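You operate a simulated robot arm through the tools that you are given. There is no shell and no other tool. Be economical: measure what you need, move in short steps, check, and stop when the job is done.

Carry out the task below with a simulated robot arm. There is one attempt and no reset: what you move stays moved.

TASK
Stack the box marked "dice game" from the dining table top on top of the box that says "rice salad".

It is judged by the outcome, as a careful person would: the job done as asked, and still so three seconds after it is handed in. It fails if anything else is knocked over, pushed out of place, dropped, spilled or broken.

THE ROBOT
A 7-joint arm with a two-finger parallel gripper, fixed in place. Base frame: the origin is at the foot of the arm, x ahead of it, y to its left, z up; the work surface is at about z = 0. Lengths are in cm, angles in degrees, forces in N, time in s.
With the tool pointing down near the work surface it reaches from about 22 to 58 cm from the base axis. Its first joint turns from -66.0 to 66.0 degrees. Payload 2.5 kg.
Tool frame: the origin (TCP) lies between the finger pads and is the grasp point; the fingertips stand 2.3 cm ahead of it; z points along the fingers, y is the line along which they close. The gripper opens to 9.4 cm. The fingers are 3.8 cm wide and 1 cm thick; the gripper's body (5.4 by 9.6 cm) begins 3.9 cm behind the TCP.
Orientation is told as [roll, pitch, yaw] about the base's x, y, z axes, in that order, counted from this pose: with the fingers straight down and closing along the base's y, the tool's x points along the base's -x, its y along +y and its z along -z.

THE INTERFACE
- The arm moves only by the tool send_rows. Its argument "deltas" is a list of rows, each an object of numbers (a shift or turn left out is 0, a gripper value left out holds the last): "rx", "ry", "rz": the turn, a rotation vector about the base's x, y, z in degrees; "tx", "ty", "tz": the shift along the base's x, y, z in cm; "grip": the closure in counts, from 0 (fully open) to 255 (shut). In form: [{"rx": .., "ry": .., "rz": .., "tx": .., "ty": .., "tz": .., "grip": ..}, ...]. A call has 1 to 20 rows; each row shifts and turns the commanded pose from where the row before left it. A row lasts 0.2 s, in which the tool goes at most 5 cm and 8.6 degrees; a call with a longer step from one row to the next is refused whole, and so is a gripper value outside its range. A pose out of reach is approached as far as the arm can. The call stops where the force on the tool passes 40 N (or 10 N more than at its start, if that is more) or the arm is blocked; 0.2 s more then pass. The fingers move at their own pace (about 10.8 cm/s each) and stop on an object; they squeeze with about 39 N. The grip force told is the motor's: it shows also when the fingers shut on nothing. Time passes only in rows, and 0.2 s behind the last, so rows that do not move let the fingers close. It gives the time, the measured TCP pose, the force on the tool (base axes), the opening and the grip force at its end, in the units of the frame above (readings bear some noise), and new pictures: "pictures" is both (left out), scene, wrist or none.
- Cameras (640 x 400 px; columns grow to the right, rows downward): "scene" is fixed at [11.66, -40.3, 54.37]; the picture's right is [0.85, -0.53, 0.00], its down [-0.30, -0.48, -0.82] and it looks along [0.44, 0.70, -0.57] (base axes); focal length 351 px, centre (320, 200). "wrist" rides on the gripper at [-3.9, 0, -4.4] in the tool frame; the picture's right is [0.00, -1.00, 0.00], its down [0.97, 0.00, -0.24] and it looks along [0.24, 0.00, 0.97] (tool axes); focal length 218 px, centre (320, 200).
- point_at(camera, pixels): for up to 12 pixels [column, row] of the newest picture of that camera ("zoom" is the newest enlarged one), the place [x, y, z] in the base frame of the surface seen there, good to about 0.2 cm. No time passes.
- close_up(camera, box): a new picture of the part [left, top, right, bottom] of that camera's present view, enlarged. No time passes.
- job_done(): hands the job in; it is judged then, once.

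Work in short steps. Measure before you move; look again where a grasp or a placing could have gone wrong, and mend it. You have 60 turns and 120 pictures in all, those below and enlarged ones among them. Open the gripper and draw the arm clear of the work before you hand the job in, unless the task says otherwise; then end with one line.

The tools are called as name(argument=value, ...) on one line, values as JSON. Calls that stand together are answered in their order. send_rows: Moves the arm, as the interface text tells. Its arguments: {"type":"object","properties":{"deltas":{"type":"array","items":{"type":"object","properties":{"rx":{"type":"number"},"ry":{"type":"number"},"rz":{"type":"number"},"tx":{"type":"number"},"ty":{"type":"number"},"tz":{"type":"number"},"grip":{"type":"number"}}}},"pictures":{"type":"string","enum":["both","scene","wrist","none"]}},"required":["deltas"]} The other tools are called the same way: point_at (camera, pixels) gives the place of the surface under pixels of a picture; close_up (camera, box) takes an enlarged picture of a part of a camera's view; job_done () hands the job in.

At the start:

```text
clock: 0.0
eef_pos: [35.61, 0.82, 25.14]
tcp_rot: [0.0, -0.1, 0.0]
ft_force: [0.0, 0.8, 0.8]
opening: 9.4
grip_force: 0.0
```

scene: 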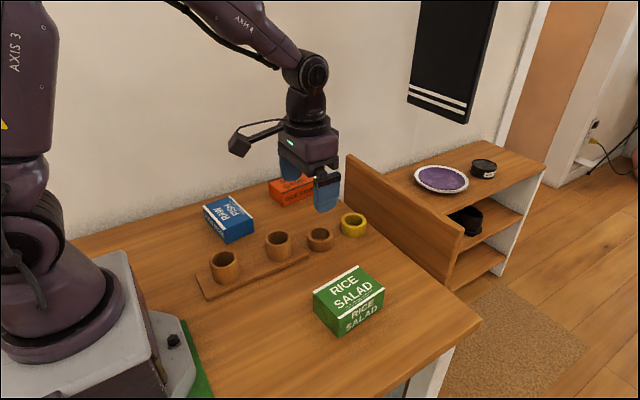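
wrist: 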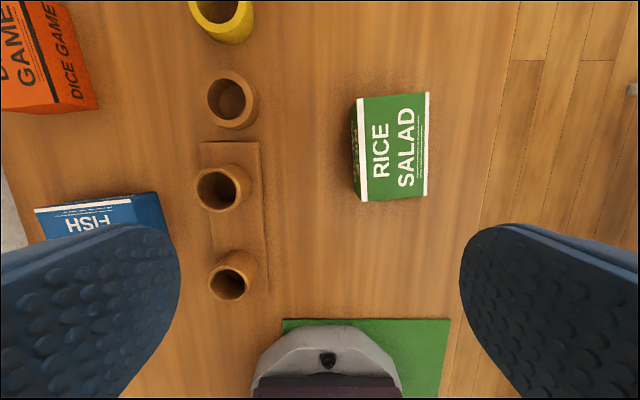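

The orange "dice game" box is at the wrist picture's upper left (about 45,60) and the rice salad box is at (392,148). I'll measure both.

point_at(camera="wrist", pixels=[[58, 5], [52, 100], [97, 106], [30, 60], [10, 108], [362, 98], [428, 93], [426, 195], [365, 200], [392, 148], [80, 60], [352, 105]])

point_at(camera="scene", pixels=[[270, 184], [284, 206], [316, 198], [285, 190], [283, 196], [313, 293], [357, 266], [384, 289], [338, 336], [340, 313], [352, 225], [320, 238]])

close_up(camera="scene", box=[190, 140, 390, 265])

```text
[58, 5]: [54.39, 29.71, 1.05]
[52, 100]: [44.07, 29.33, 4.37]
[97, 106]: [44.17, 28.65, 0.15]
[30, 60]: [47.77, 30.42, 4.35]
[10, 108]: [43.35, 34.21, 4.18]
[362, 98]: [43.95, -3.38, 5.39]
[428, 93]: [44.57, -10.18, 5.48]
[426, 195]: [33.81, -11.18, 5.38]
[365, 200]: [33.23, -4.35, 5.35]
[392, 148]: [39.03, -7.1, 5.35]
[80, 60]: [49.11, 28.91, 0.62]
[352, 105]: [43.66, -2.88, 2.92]
```

```text
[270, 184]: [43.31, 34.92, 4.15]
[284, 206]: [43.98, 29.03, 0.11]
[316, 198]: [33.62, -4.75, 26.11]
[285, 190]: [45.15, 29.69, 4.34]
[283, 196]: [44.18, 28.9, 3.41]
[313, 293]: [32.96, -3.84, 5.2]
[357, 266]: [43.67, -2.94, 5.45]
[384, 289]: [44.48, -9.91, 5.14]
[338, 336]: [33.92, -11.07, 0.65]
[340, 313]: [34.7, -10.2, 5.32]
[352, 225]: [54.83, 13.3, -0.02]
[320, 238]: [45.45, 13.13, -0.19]
```

```text
3.20 times, centred on (290, 202) of scene
```

zoom: 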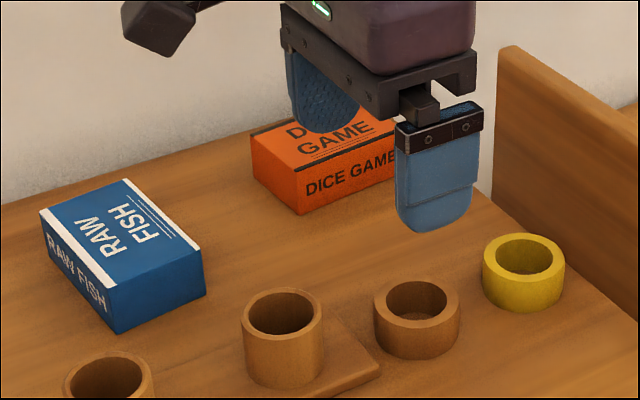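

The box spans about x 43.5–54 and y 29–35, with its top at z 4.3. I'll move closer at height to see its far edge and the wall.

send_rows(deltas=[{"tx": 1, "ty": 4}, {"tx": 1, "ty": 4}, {"tx": 1, "ty": 4}, {"tx": 1, "ty": 4}, {"tx": 1, "ty": 4}, {"tx": 0.5, "ty": 4}, {"ty": 3}, {}])

```text
clock: 1.8
eef_pos: [40.88, 28.26, 25.24]
tcp_rot: [0.0, 0.1, 0.0]
ft_force: [-0.1, -0.4, 0.2]
opening: 9.39
grip_force: 0.0
```

scene: 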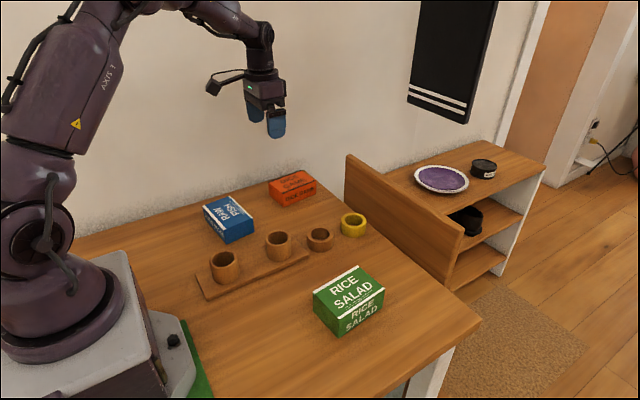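
wrist: 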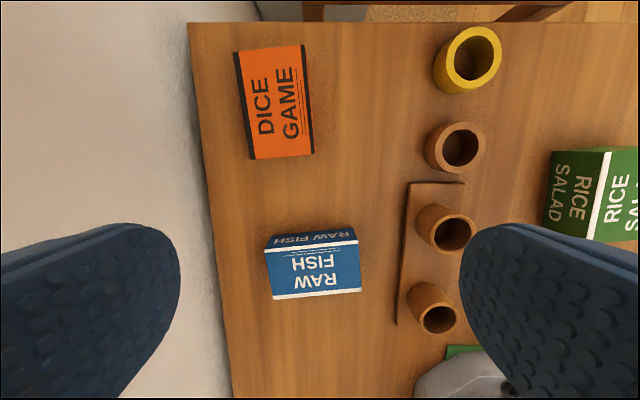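

point_at(camera="wrist", pixels=[[236, 54], [302, 46], [313, 152], [252, 157], [276, 100], [200, 100], [205, 160], [185, 100], [180, 60], [268, 252], [356, 244], [272, 297]])

close_up(camera="wrist", box=[160, 20, 400, 170])

```text
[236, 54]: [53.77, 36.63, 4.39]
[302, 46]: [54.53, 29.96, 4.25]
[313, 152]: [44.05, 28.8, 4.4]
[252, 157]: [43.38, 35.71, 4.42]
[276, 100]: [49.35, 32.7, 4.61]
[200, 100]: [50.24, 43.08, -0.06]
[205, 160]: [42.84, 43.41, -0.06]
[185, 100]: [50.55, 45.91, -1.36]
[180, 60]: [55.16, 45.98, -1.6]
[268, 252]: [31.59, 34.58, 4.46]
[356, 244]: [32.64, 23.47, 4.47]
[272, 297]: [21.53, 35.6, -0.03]
```

```text
2.67 times, centred on (280, 95) of wrist
```

zoom: 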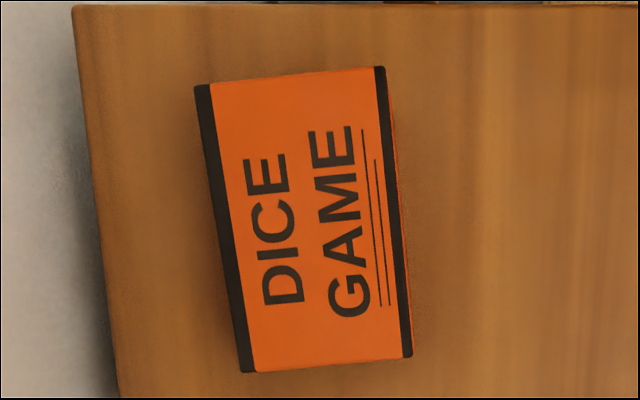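

Box corners give a centre of (48.95, 32.8), width about 6.9 and yaw about +5.4°. The rice salad box has centre (38.9, -7.3), top at 5.4 and the same yaw. I'll turn and descend above a grasp point at (47.5, 32.65).

send_rows(deltas=[{"tx": 1.66, "ty": 1.1, "tz": -3, "rz": 1.35}, {"tx": 1.66, "ty": 1.1, "tz": -3, "rz": 1.35}, {"tx": 1.65, "ty": 1.1, "tz": -3, "rz": 1.35}, {"tx": 1.65, "ty": 1.1, "tz": -3, "rz": 1.35}, {"tz": -3.2}, {}])

```text
clock: 3.2
eef_pos: [47.46, 32.57, 9.65]
tcp_rot: [0.0, 0.1, 5.3]
ft_force: [0.9, -0.7, 0.8]
opening: 9.41
grip_force: 0.0
```

scene: 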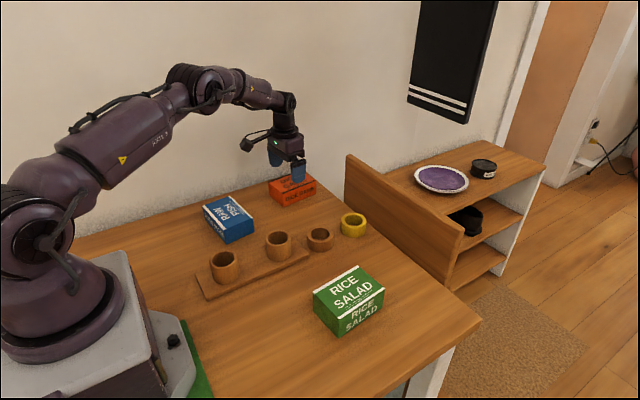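
wrist: 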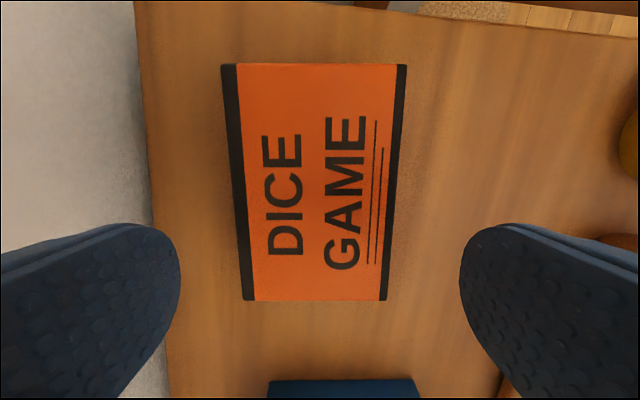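

The box sits centred and square between the fingers (columns 222–407). I'll descend to z 2.9.

send_rows(deltas=[{"tz": -2.2}, {"tz": -2.2}, {"tz": -1.4}, {"tz": -0.9}, {}])

```text
clock: 4.4
eef_pos: [47.84, 32.46, 3.21]
tcp_rot: [-0.1, -0.1, 5.4]
ft_force: [-0.8, -0.1, 0.6]
opening: 9.4
grip_force: 0.1
```

scene: 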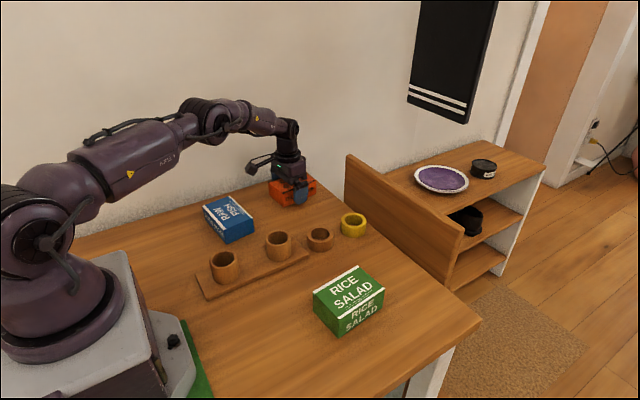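
wrist: 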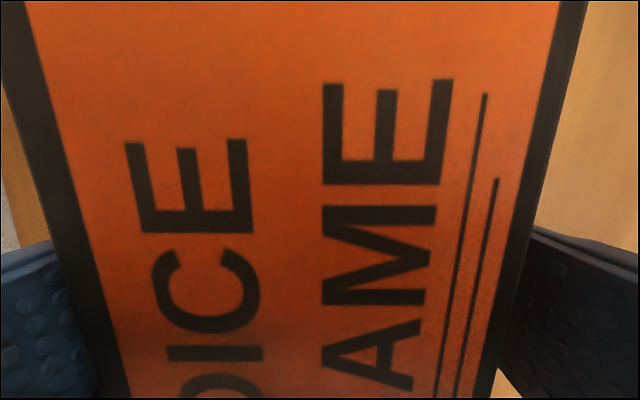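

The fingers straddle the box, so I'll close and then lift slightly.

send_rows(deltas=[{"grip": 255}, {}, {}, {}, {"tz": 1.5}, {"tz": 2}, {}])

```text
clock: 6.0
eef_pos: [47.84, 32.34, 6.87]
tcp_rot: [-0.1, -0.1, 5.4]
ft_force: [0.5, -0.1, -1.4]
opening: 7.48
grip_force: 39.0
```

scene: 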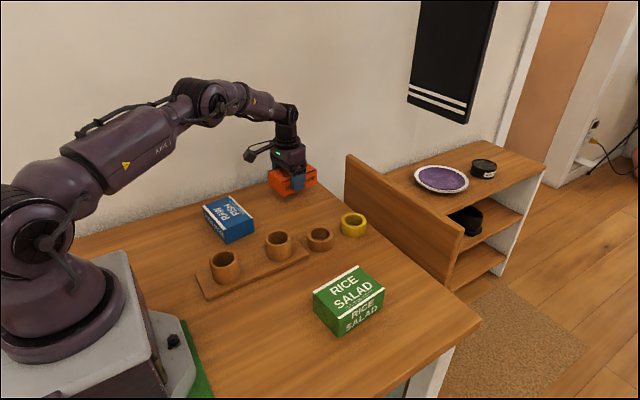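
wrist: 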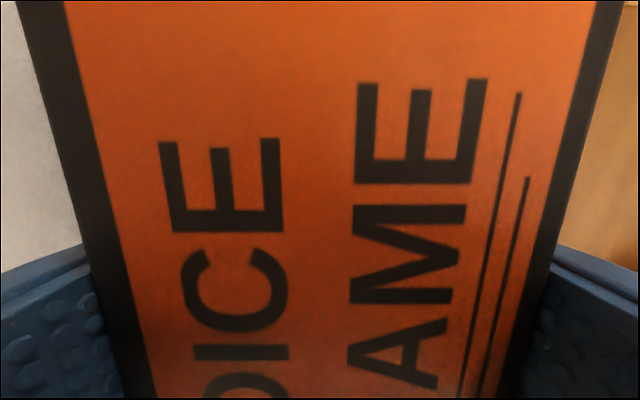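

The box is gripped (opening 7.5, 39 N) and hangs level. I'll lift and carry it above the rice salad box, with the TCP at about (37.8, -7.4).

send_rows(deltas=[{"tz": 3}, {"tz": 4}, {"tz": 4}, {"tx": -1, "ty": -3.6}, {"tx": -1, "ty": -3.6}, {"tx": -1, "ty": -3.6}, {"tx": -1, "ty": -3.6}, {"tx": -1, "ty": -3.6}, {"tx": -1, "ty": -3.6}, {"tx": -1, "ty": -3.6}, {"tx": -1, "ty": -3.6}, {"tx": -1, "ty": -3.6}, {"tx": -0.5, "ty": -3.6}, {"tx": -0.5, "ty": -3.7}, {}, {}])

```text
clock: 9.4
eef_pos: [37.36, -7.24, 17.56]
tcp_rot: [0.0, 0.1, 5.3]
ft_force: [-0.3, 0.5, -1.7]
opening: 7.46
grip_force: 38.9
```

scene: 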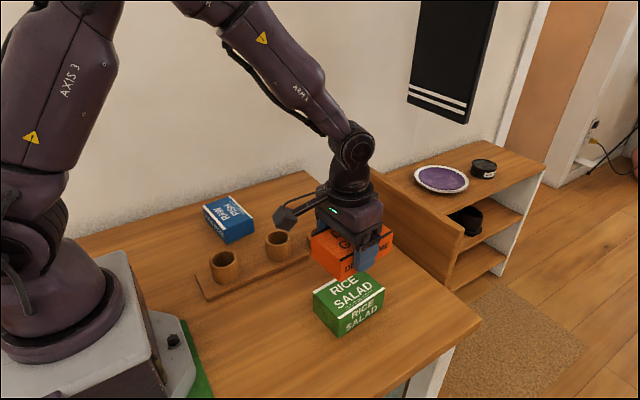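
wrist: 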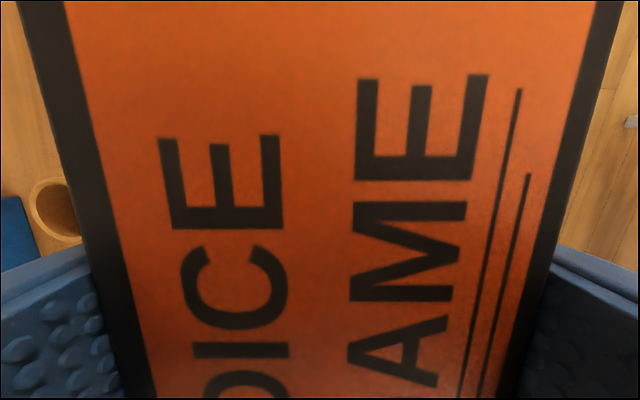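

The pose is close to the goal. I'll verify the held box's corners from the scene view.

close_up(camera="scene", box=[280, 200, 440, 350])

```text
2.67 times, centred on (360, 275) of scene
```

zoom: 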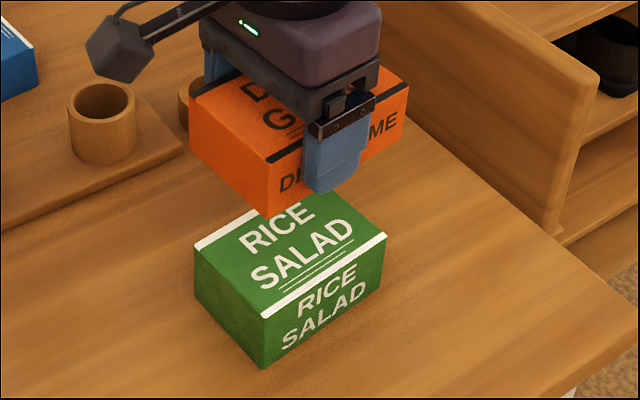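

point_at(camera="zoom", pixels=[[192, 98], [267, 164], [268, 214], [407, 88], [404, 130], [196, 246], [262, 318], [386, 236], [264, 365], [190, 150]])

```text
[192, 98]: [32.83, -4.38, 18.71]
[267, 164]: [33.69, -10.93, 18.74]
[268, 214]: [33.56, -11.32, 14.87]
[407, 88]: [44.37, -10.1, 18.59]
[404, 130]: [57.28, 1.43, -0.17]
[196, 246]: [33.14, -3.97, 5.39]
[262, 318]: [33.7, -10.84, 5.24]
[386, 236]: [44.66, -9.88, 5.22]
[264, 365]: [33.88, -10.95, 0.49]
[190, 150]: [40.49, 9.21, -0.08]
```

The held box is within about 0.3 cm of alignment in both x and y. I'll correct by +0.25/+0.1 and lower by 8.5, since its bottom is near z 14.3 and the target top is 5.4.

send_rows(deltas=[{"tx": 0.25, "ty": 0.1, "tz": -2}, {"tz": -2.5}, {"tz": -2}, {"tz": -1.2}, {"tz": -0.6}, {}, {}], pictures="scene")

close_up(camera="scene", box=[280, 220, 440, 350])

```text
clock: 11.0
eef_pos: [37.85, -7.1, 9.38]
tcp_rot: [0.0, 0.0, 5.4]
ft_force: [0.4, -1.1, -0.9]
opening: 7.48
grip_force: 38.8
```

scene: 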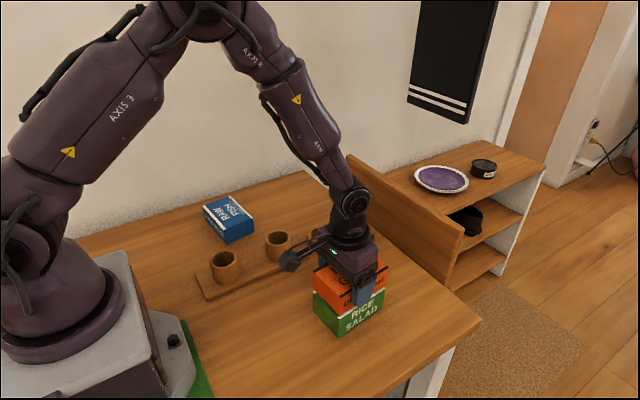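

```text
3.08 times, centred on (360, 285) of scene
```

zoom: 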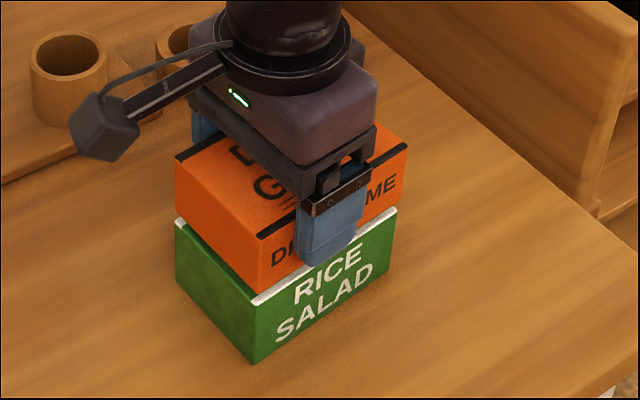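

About 0.7 cm of gap remains and the alignment looks good. I'll lower gently.

send_rows(deltas=[{"tz": -0.3}, {"tz": -0.2}, {"tz": -0.1}, {}], pictures="none")

close_up(camera="scene", box=[280, 220, 440, 350])

```text
clock: 12.0
eef_pos: [38.0, -7.14, 8.82]
tcp_rot: [-0.1, -0.1, 5.4]
ft_force: [-0.1, -0.1, -1.3]
opening: 7.49
grip_force: 39.0
```

```text
3.08 times, centred on (360, 285) of scene
```

zoom: 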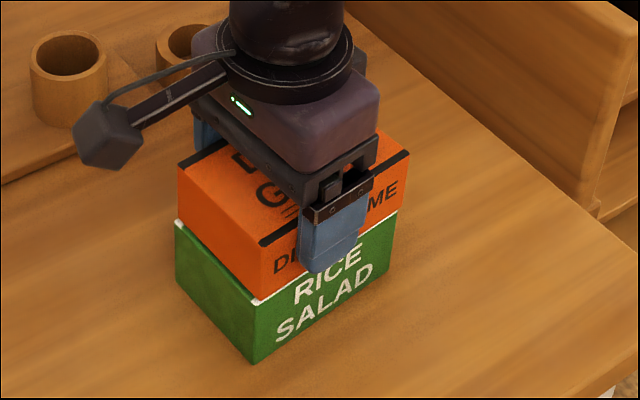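

Still no contact force, and the box has drifted slightly toward +x. I'll shift back 0.2 and lower further.

send_rows(deltas=[{"tx": -0.25, "tz": -0.1}, {"tz": -0.1}, {}], pictures="none")

```text
clock: 12.8
eef_pos: [37.7, -7.26, 8.67]
tcp_rot: [0.0, 0.0, 5.5]
ft_force: [-7.2, 2.9, 19.2]
opening: 7.48
grip_force: 39.2
```

Contact is made (19 N up). I'll release by opening, then look.

send_rows(deltas=[{"tz": 0.05}, {"grip": 0}, {}, {}, {}])

close_up(camera="scene", box=[280, 220, 440, 350])

```text
clock: 14.0
eef_pos: [37.63, -7.29, 8.73]
tcp_rot: [0.0, 0.1, 5.4]
ft_force: [0.3, -0.7, 0.4]
opening: 9.39
grip_force: 0.1
```

scene: 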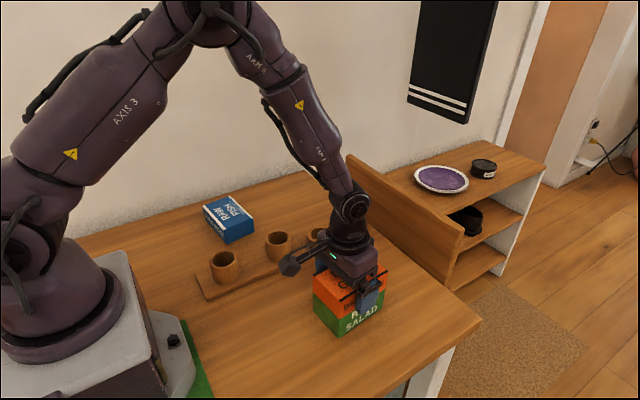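
wrist: 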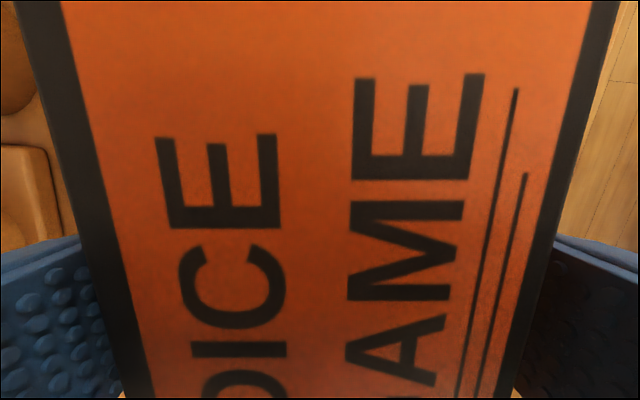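

```text
3.08 times, centred on (360, 285) of scene
```

zoom: 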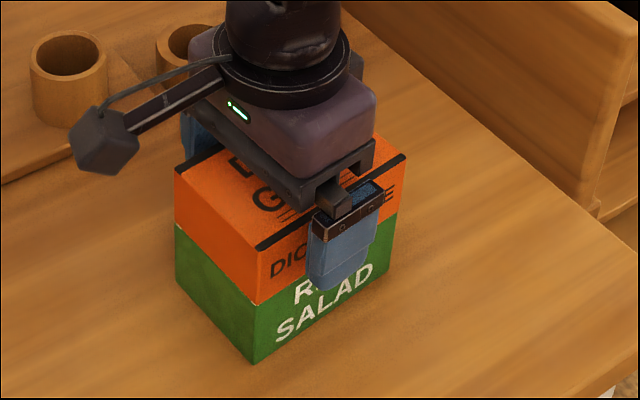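

The box rests flush on the rice salad box. The fingers are clear on both sides, so I'll go straight up and back.

send_rows(deltas=[{"tz": 1}, {"tz": 2}, {"tz": 3}, {"tz": 4}, {"tz": 4}, {"tz": 2, "ty": 3}, {"ty": 4}, {"ty": 4}, {}])

close_up(camera="scene", box=[190, 180, 440, 350])

```text
clock: 16.0
eef_pos: [37.56, 4.01, 24.87]
tcp_rot: [0.0, 0.0, 5.4]
ft_force: [0.5, 0.4, -1.0]
opening: 9.4
grip_force: 0.1
```

scene: 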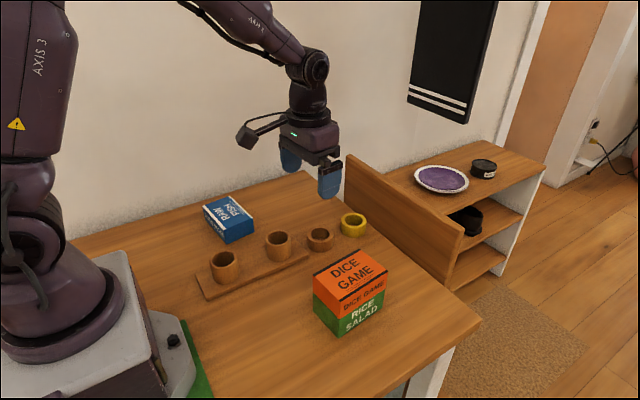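
wrist: 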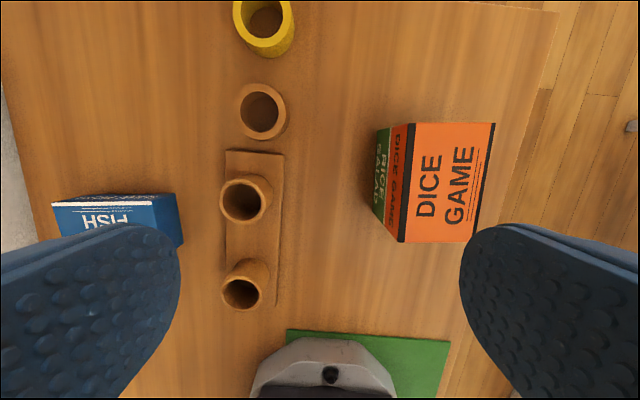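

```text
2.35 times, centred on (315, 265) of scene
```

zoom: 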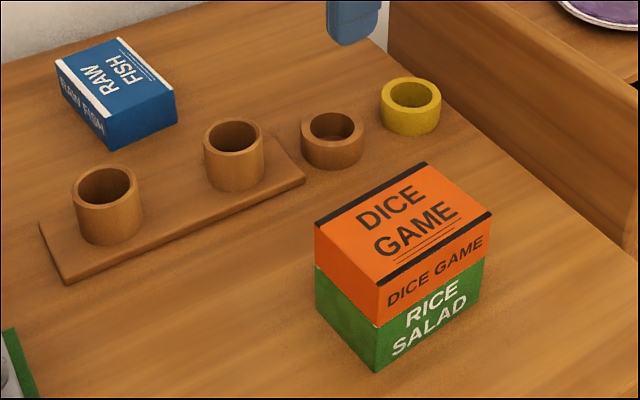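

The stack is neat and stable, nothing else has moved, and the arm is clear. I'll hand it in.

job_done()

```text
The job is handed in.
```

The "dice game" box now sits squarely on top of the "rice salad" box; nothing else on the table was moved, and I handed the job in with the gripper open and the arm clear.
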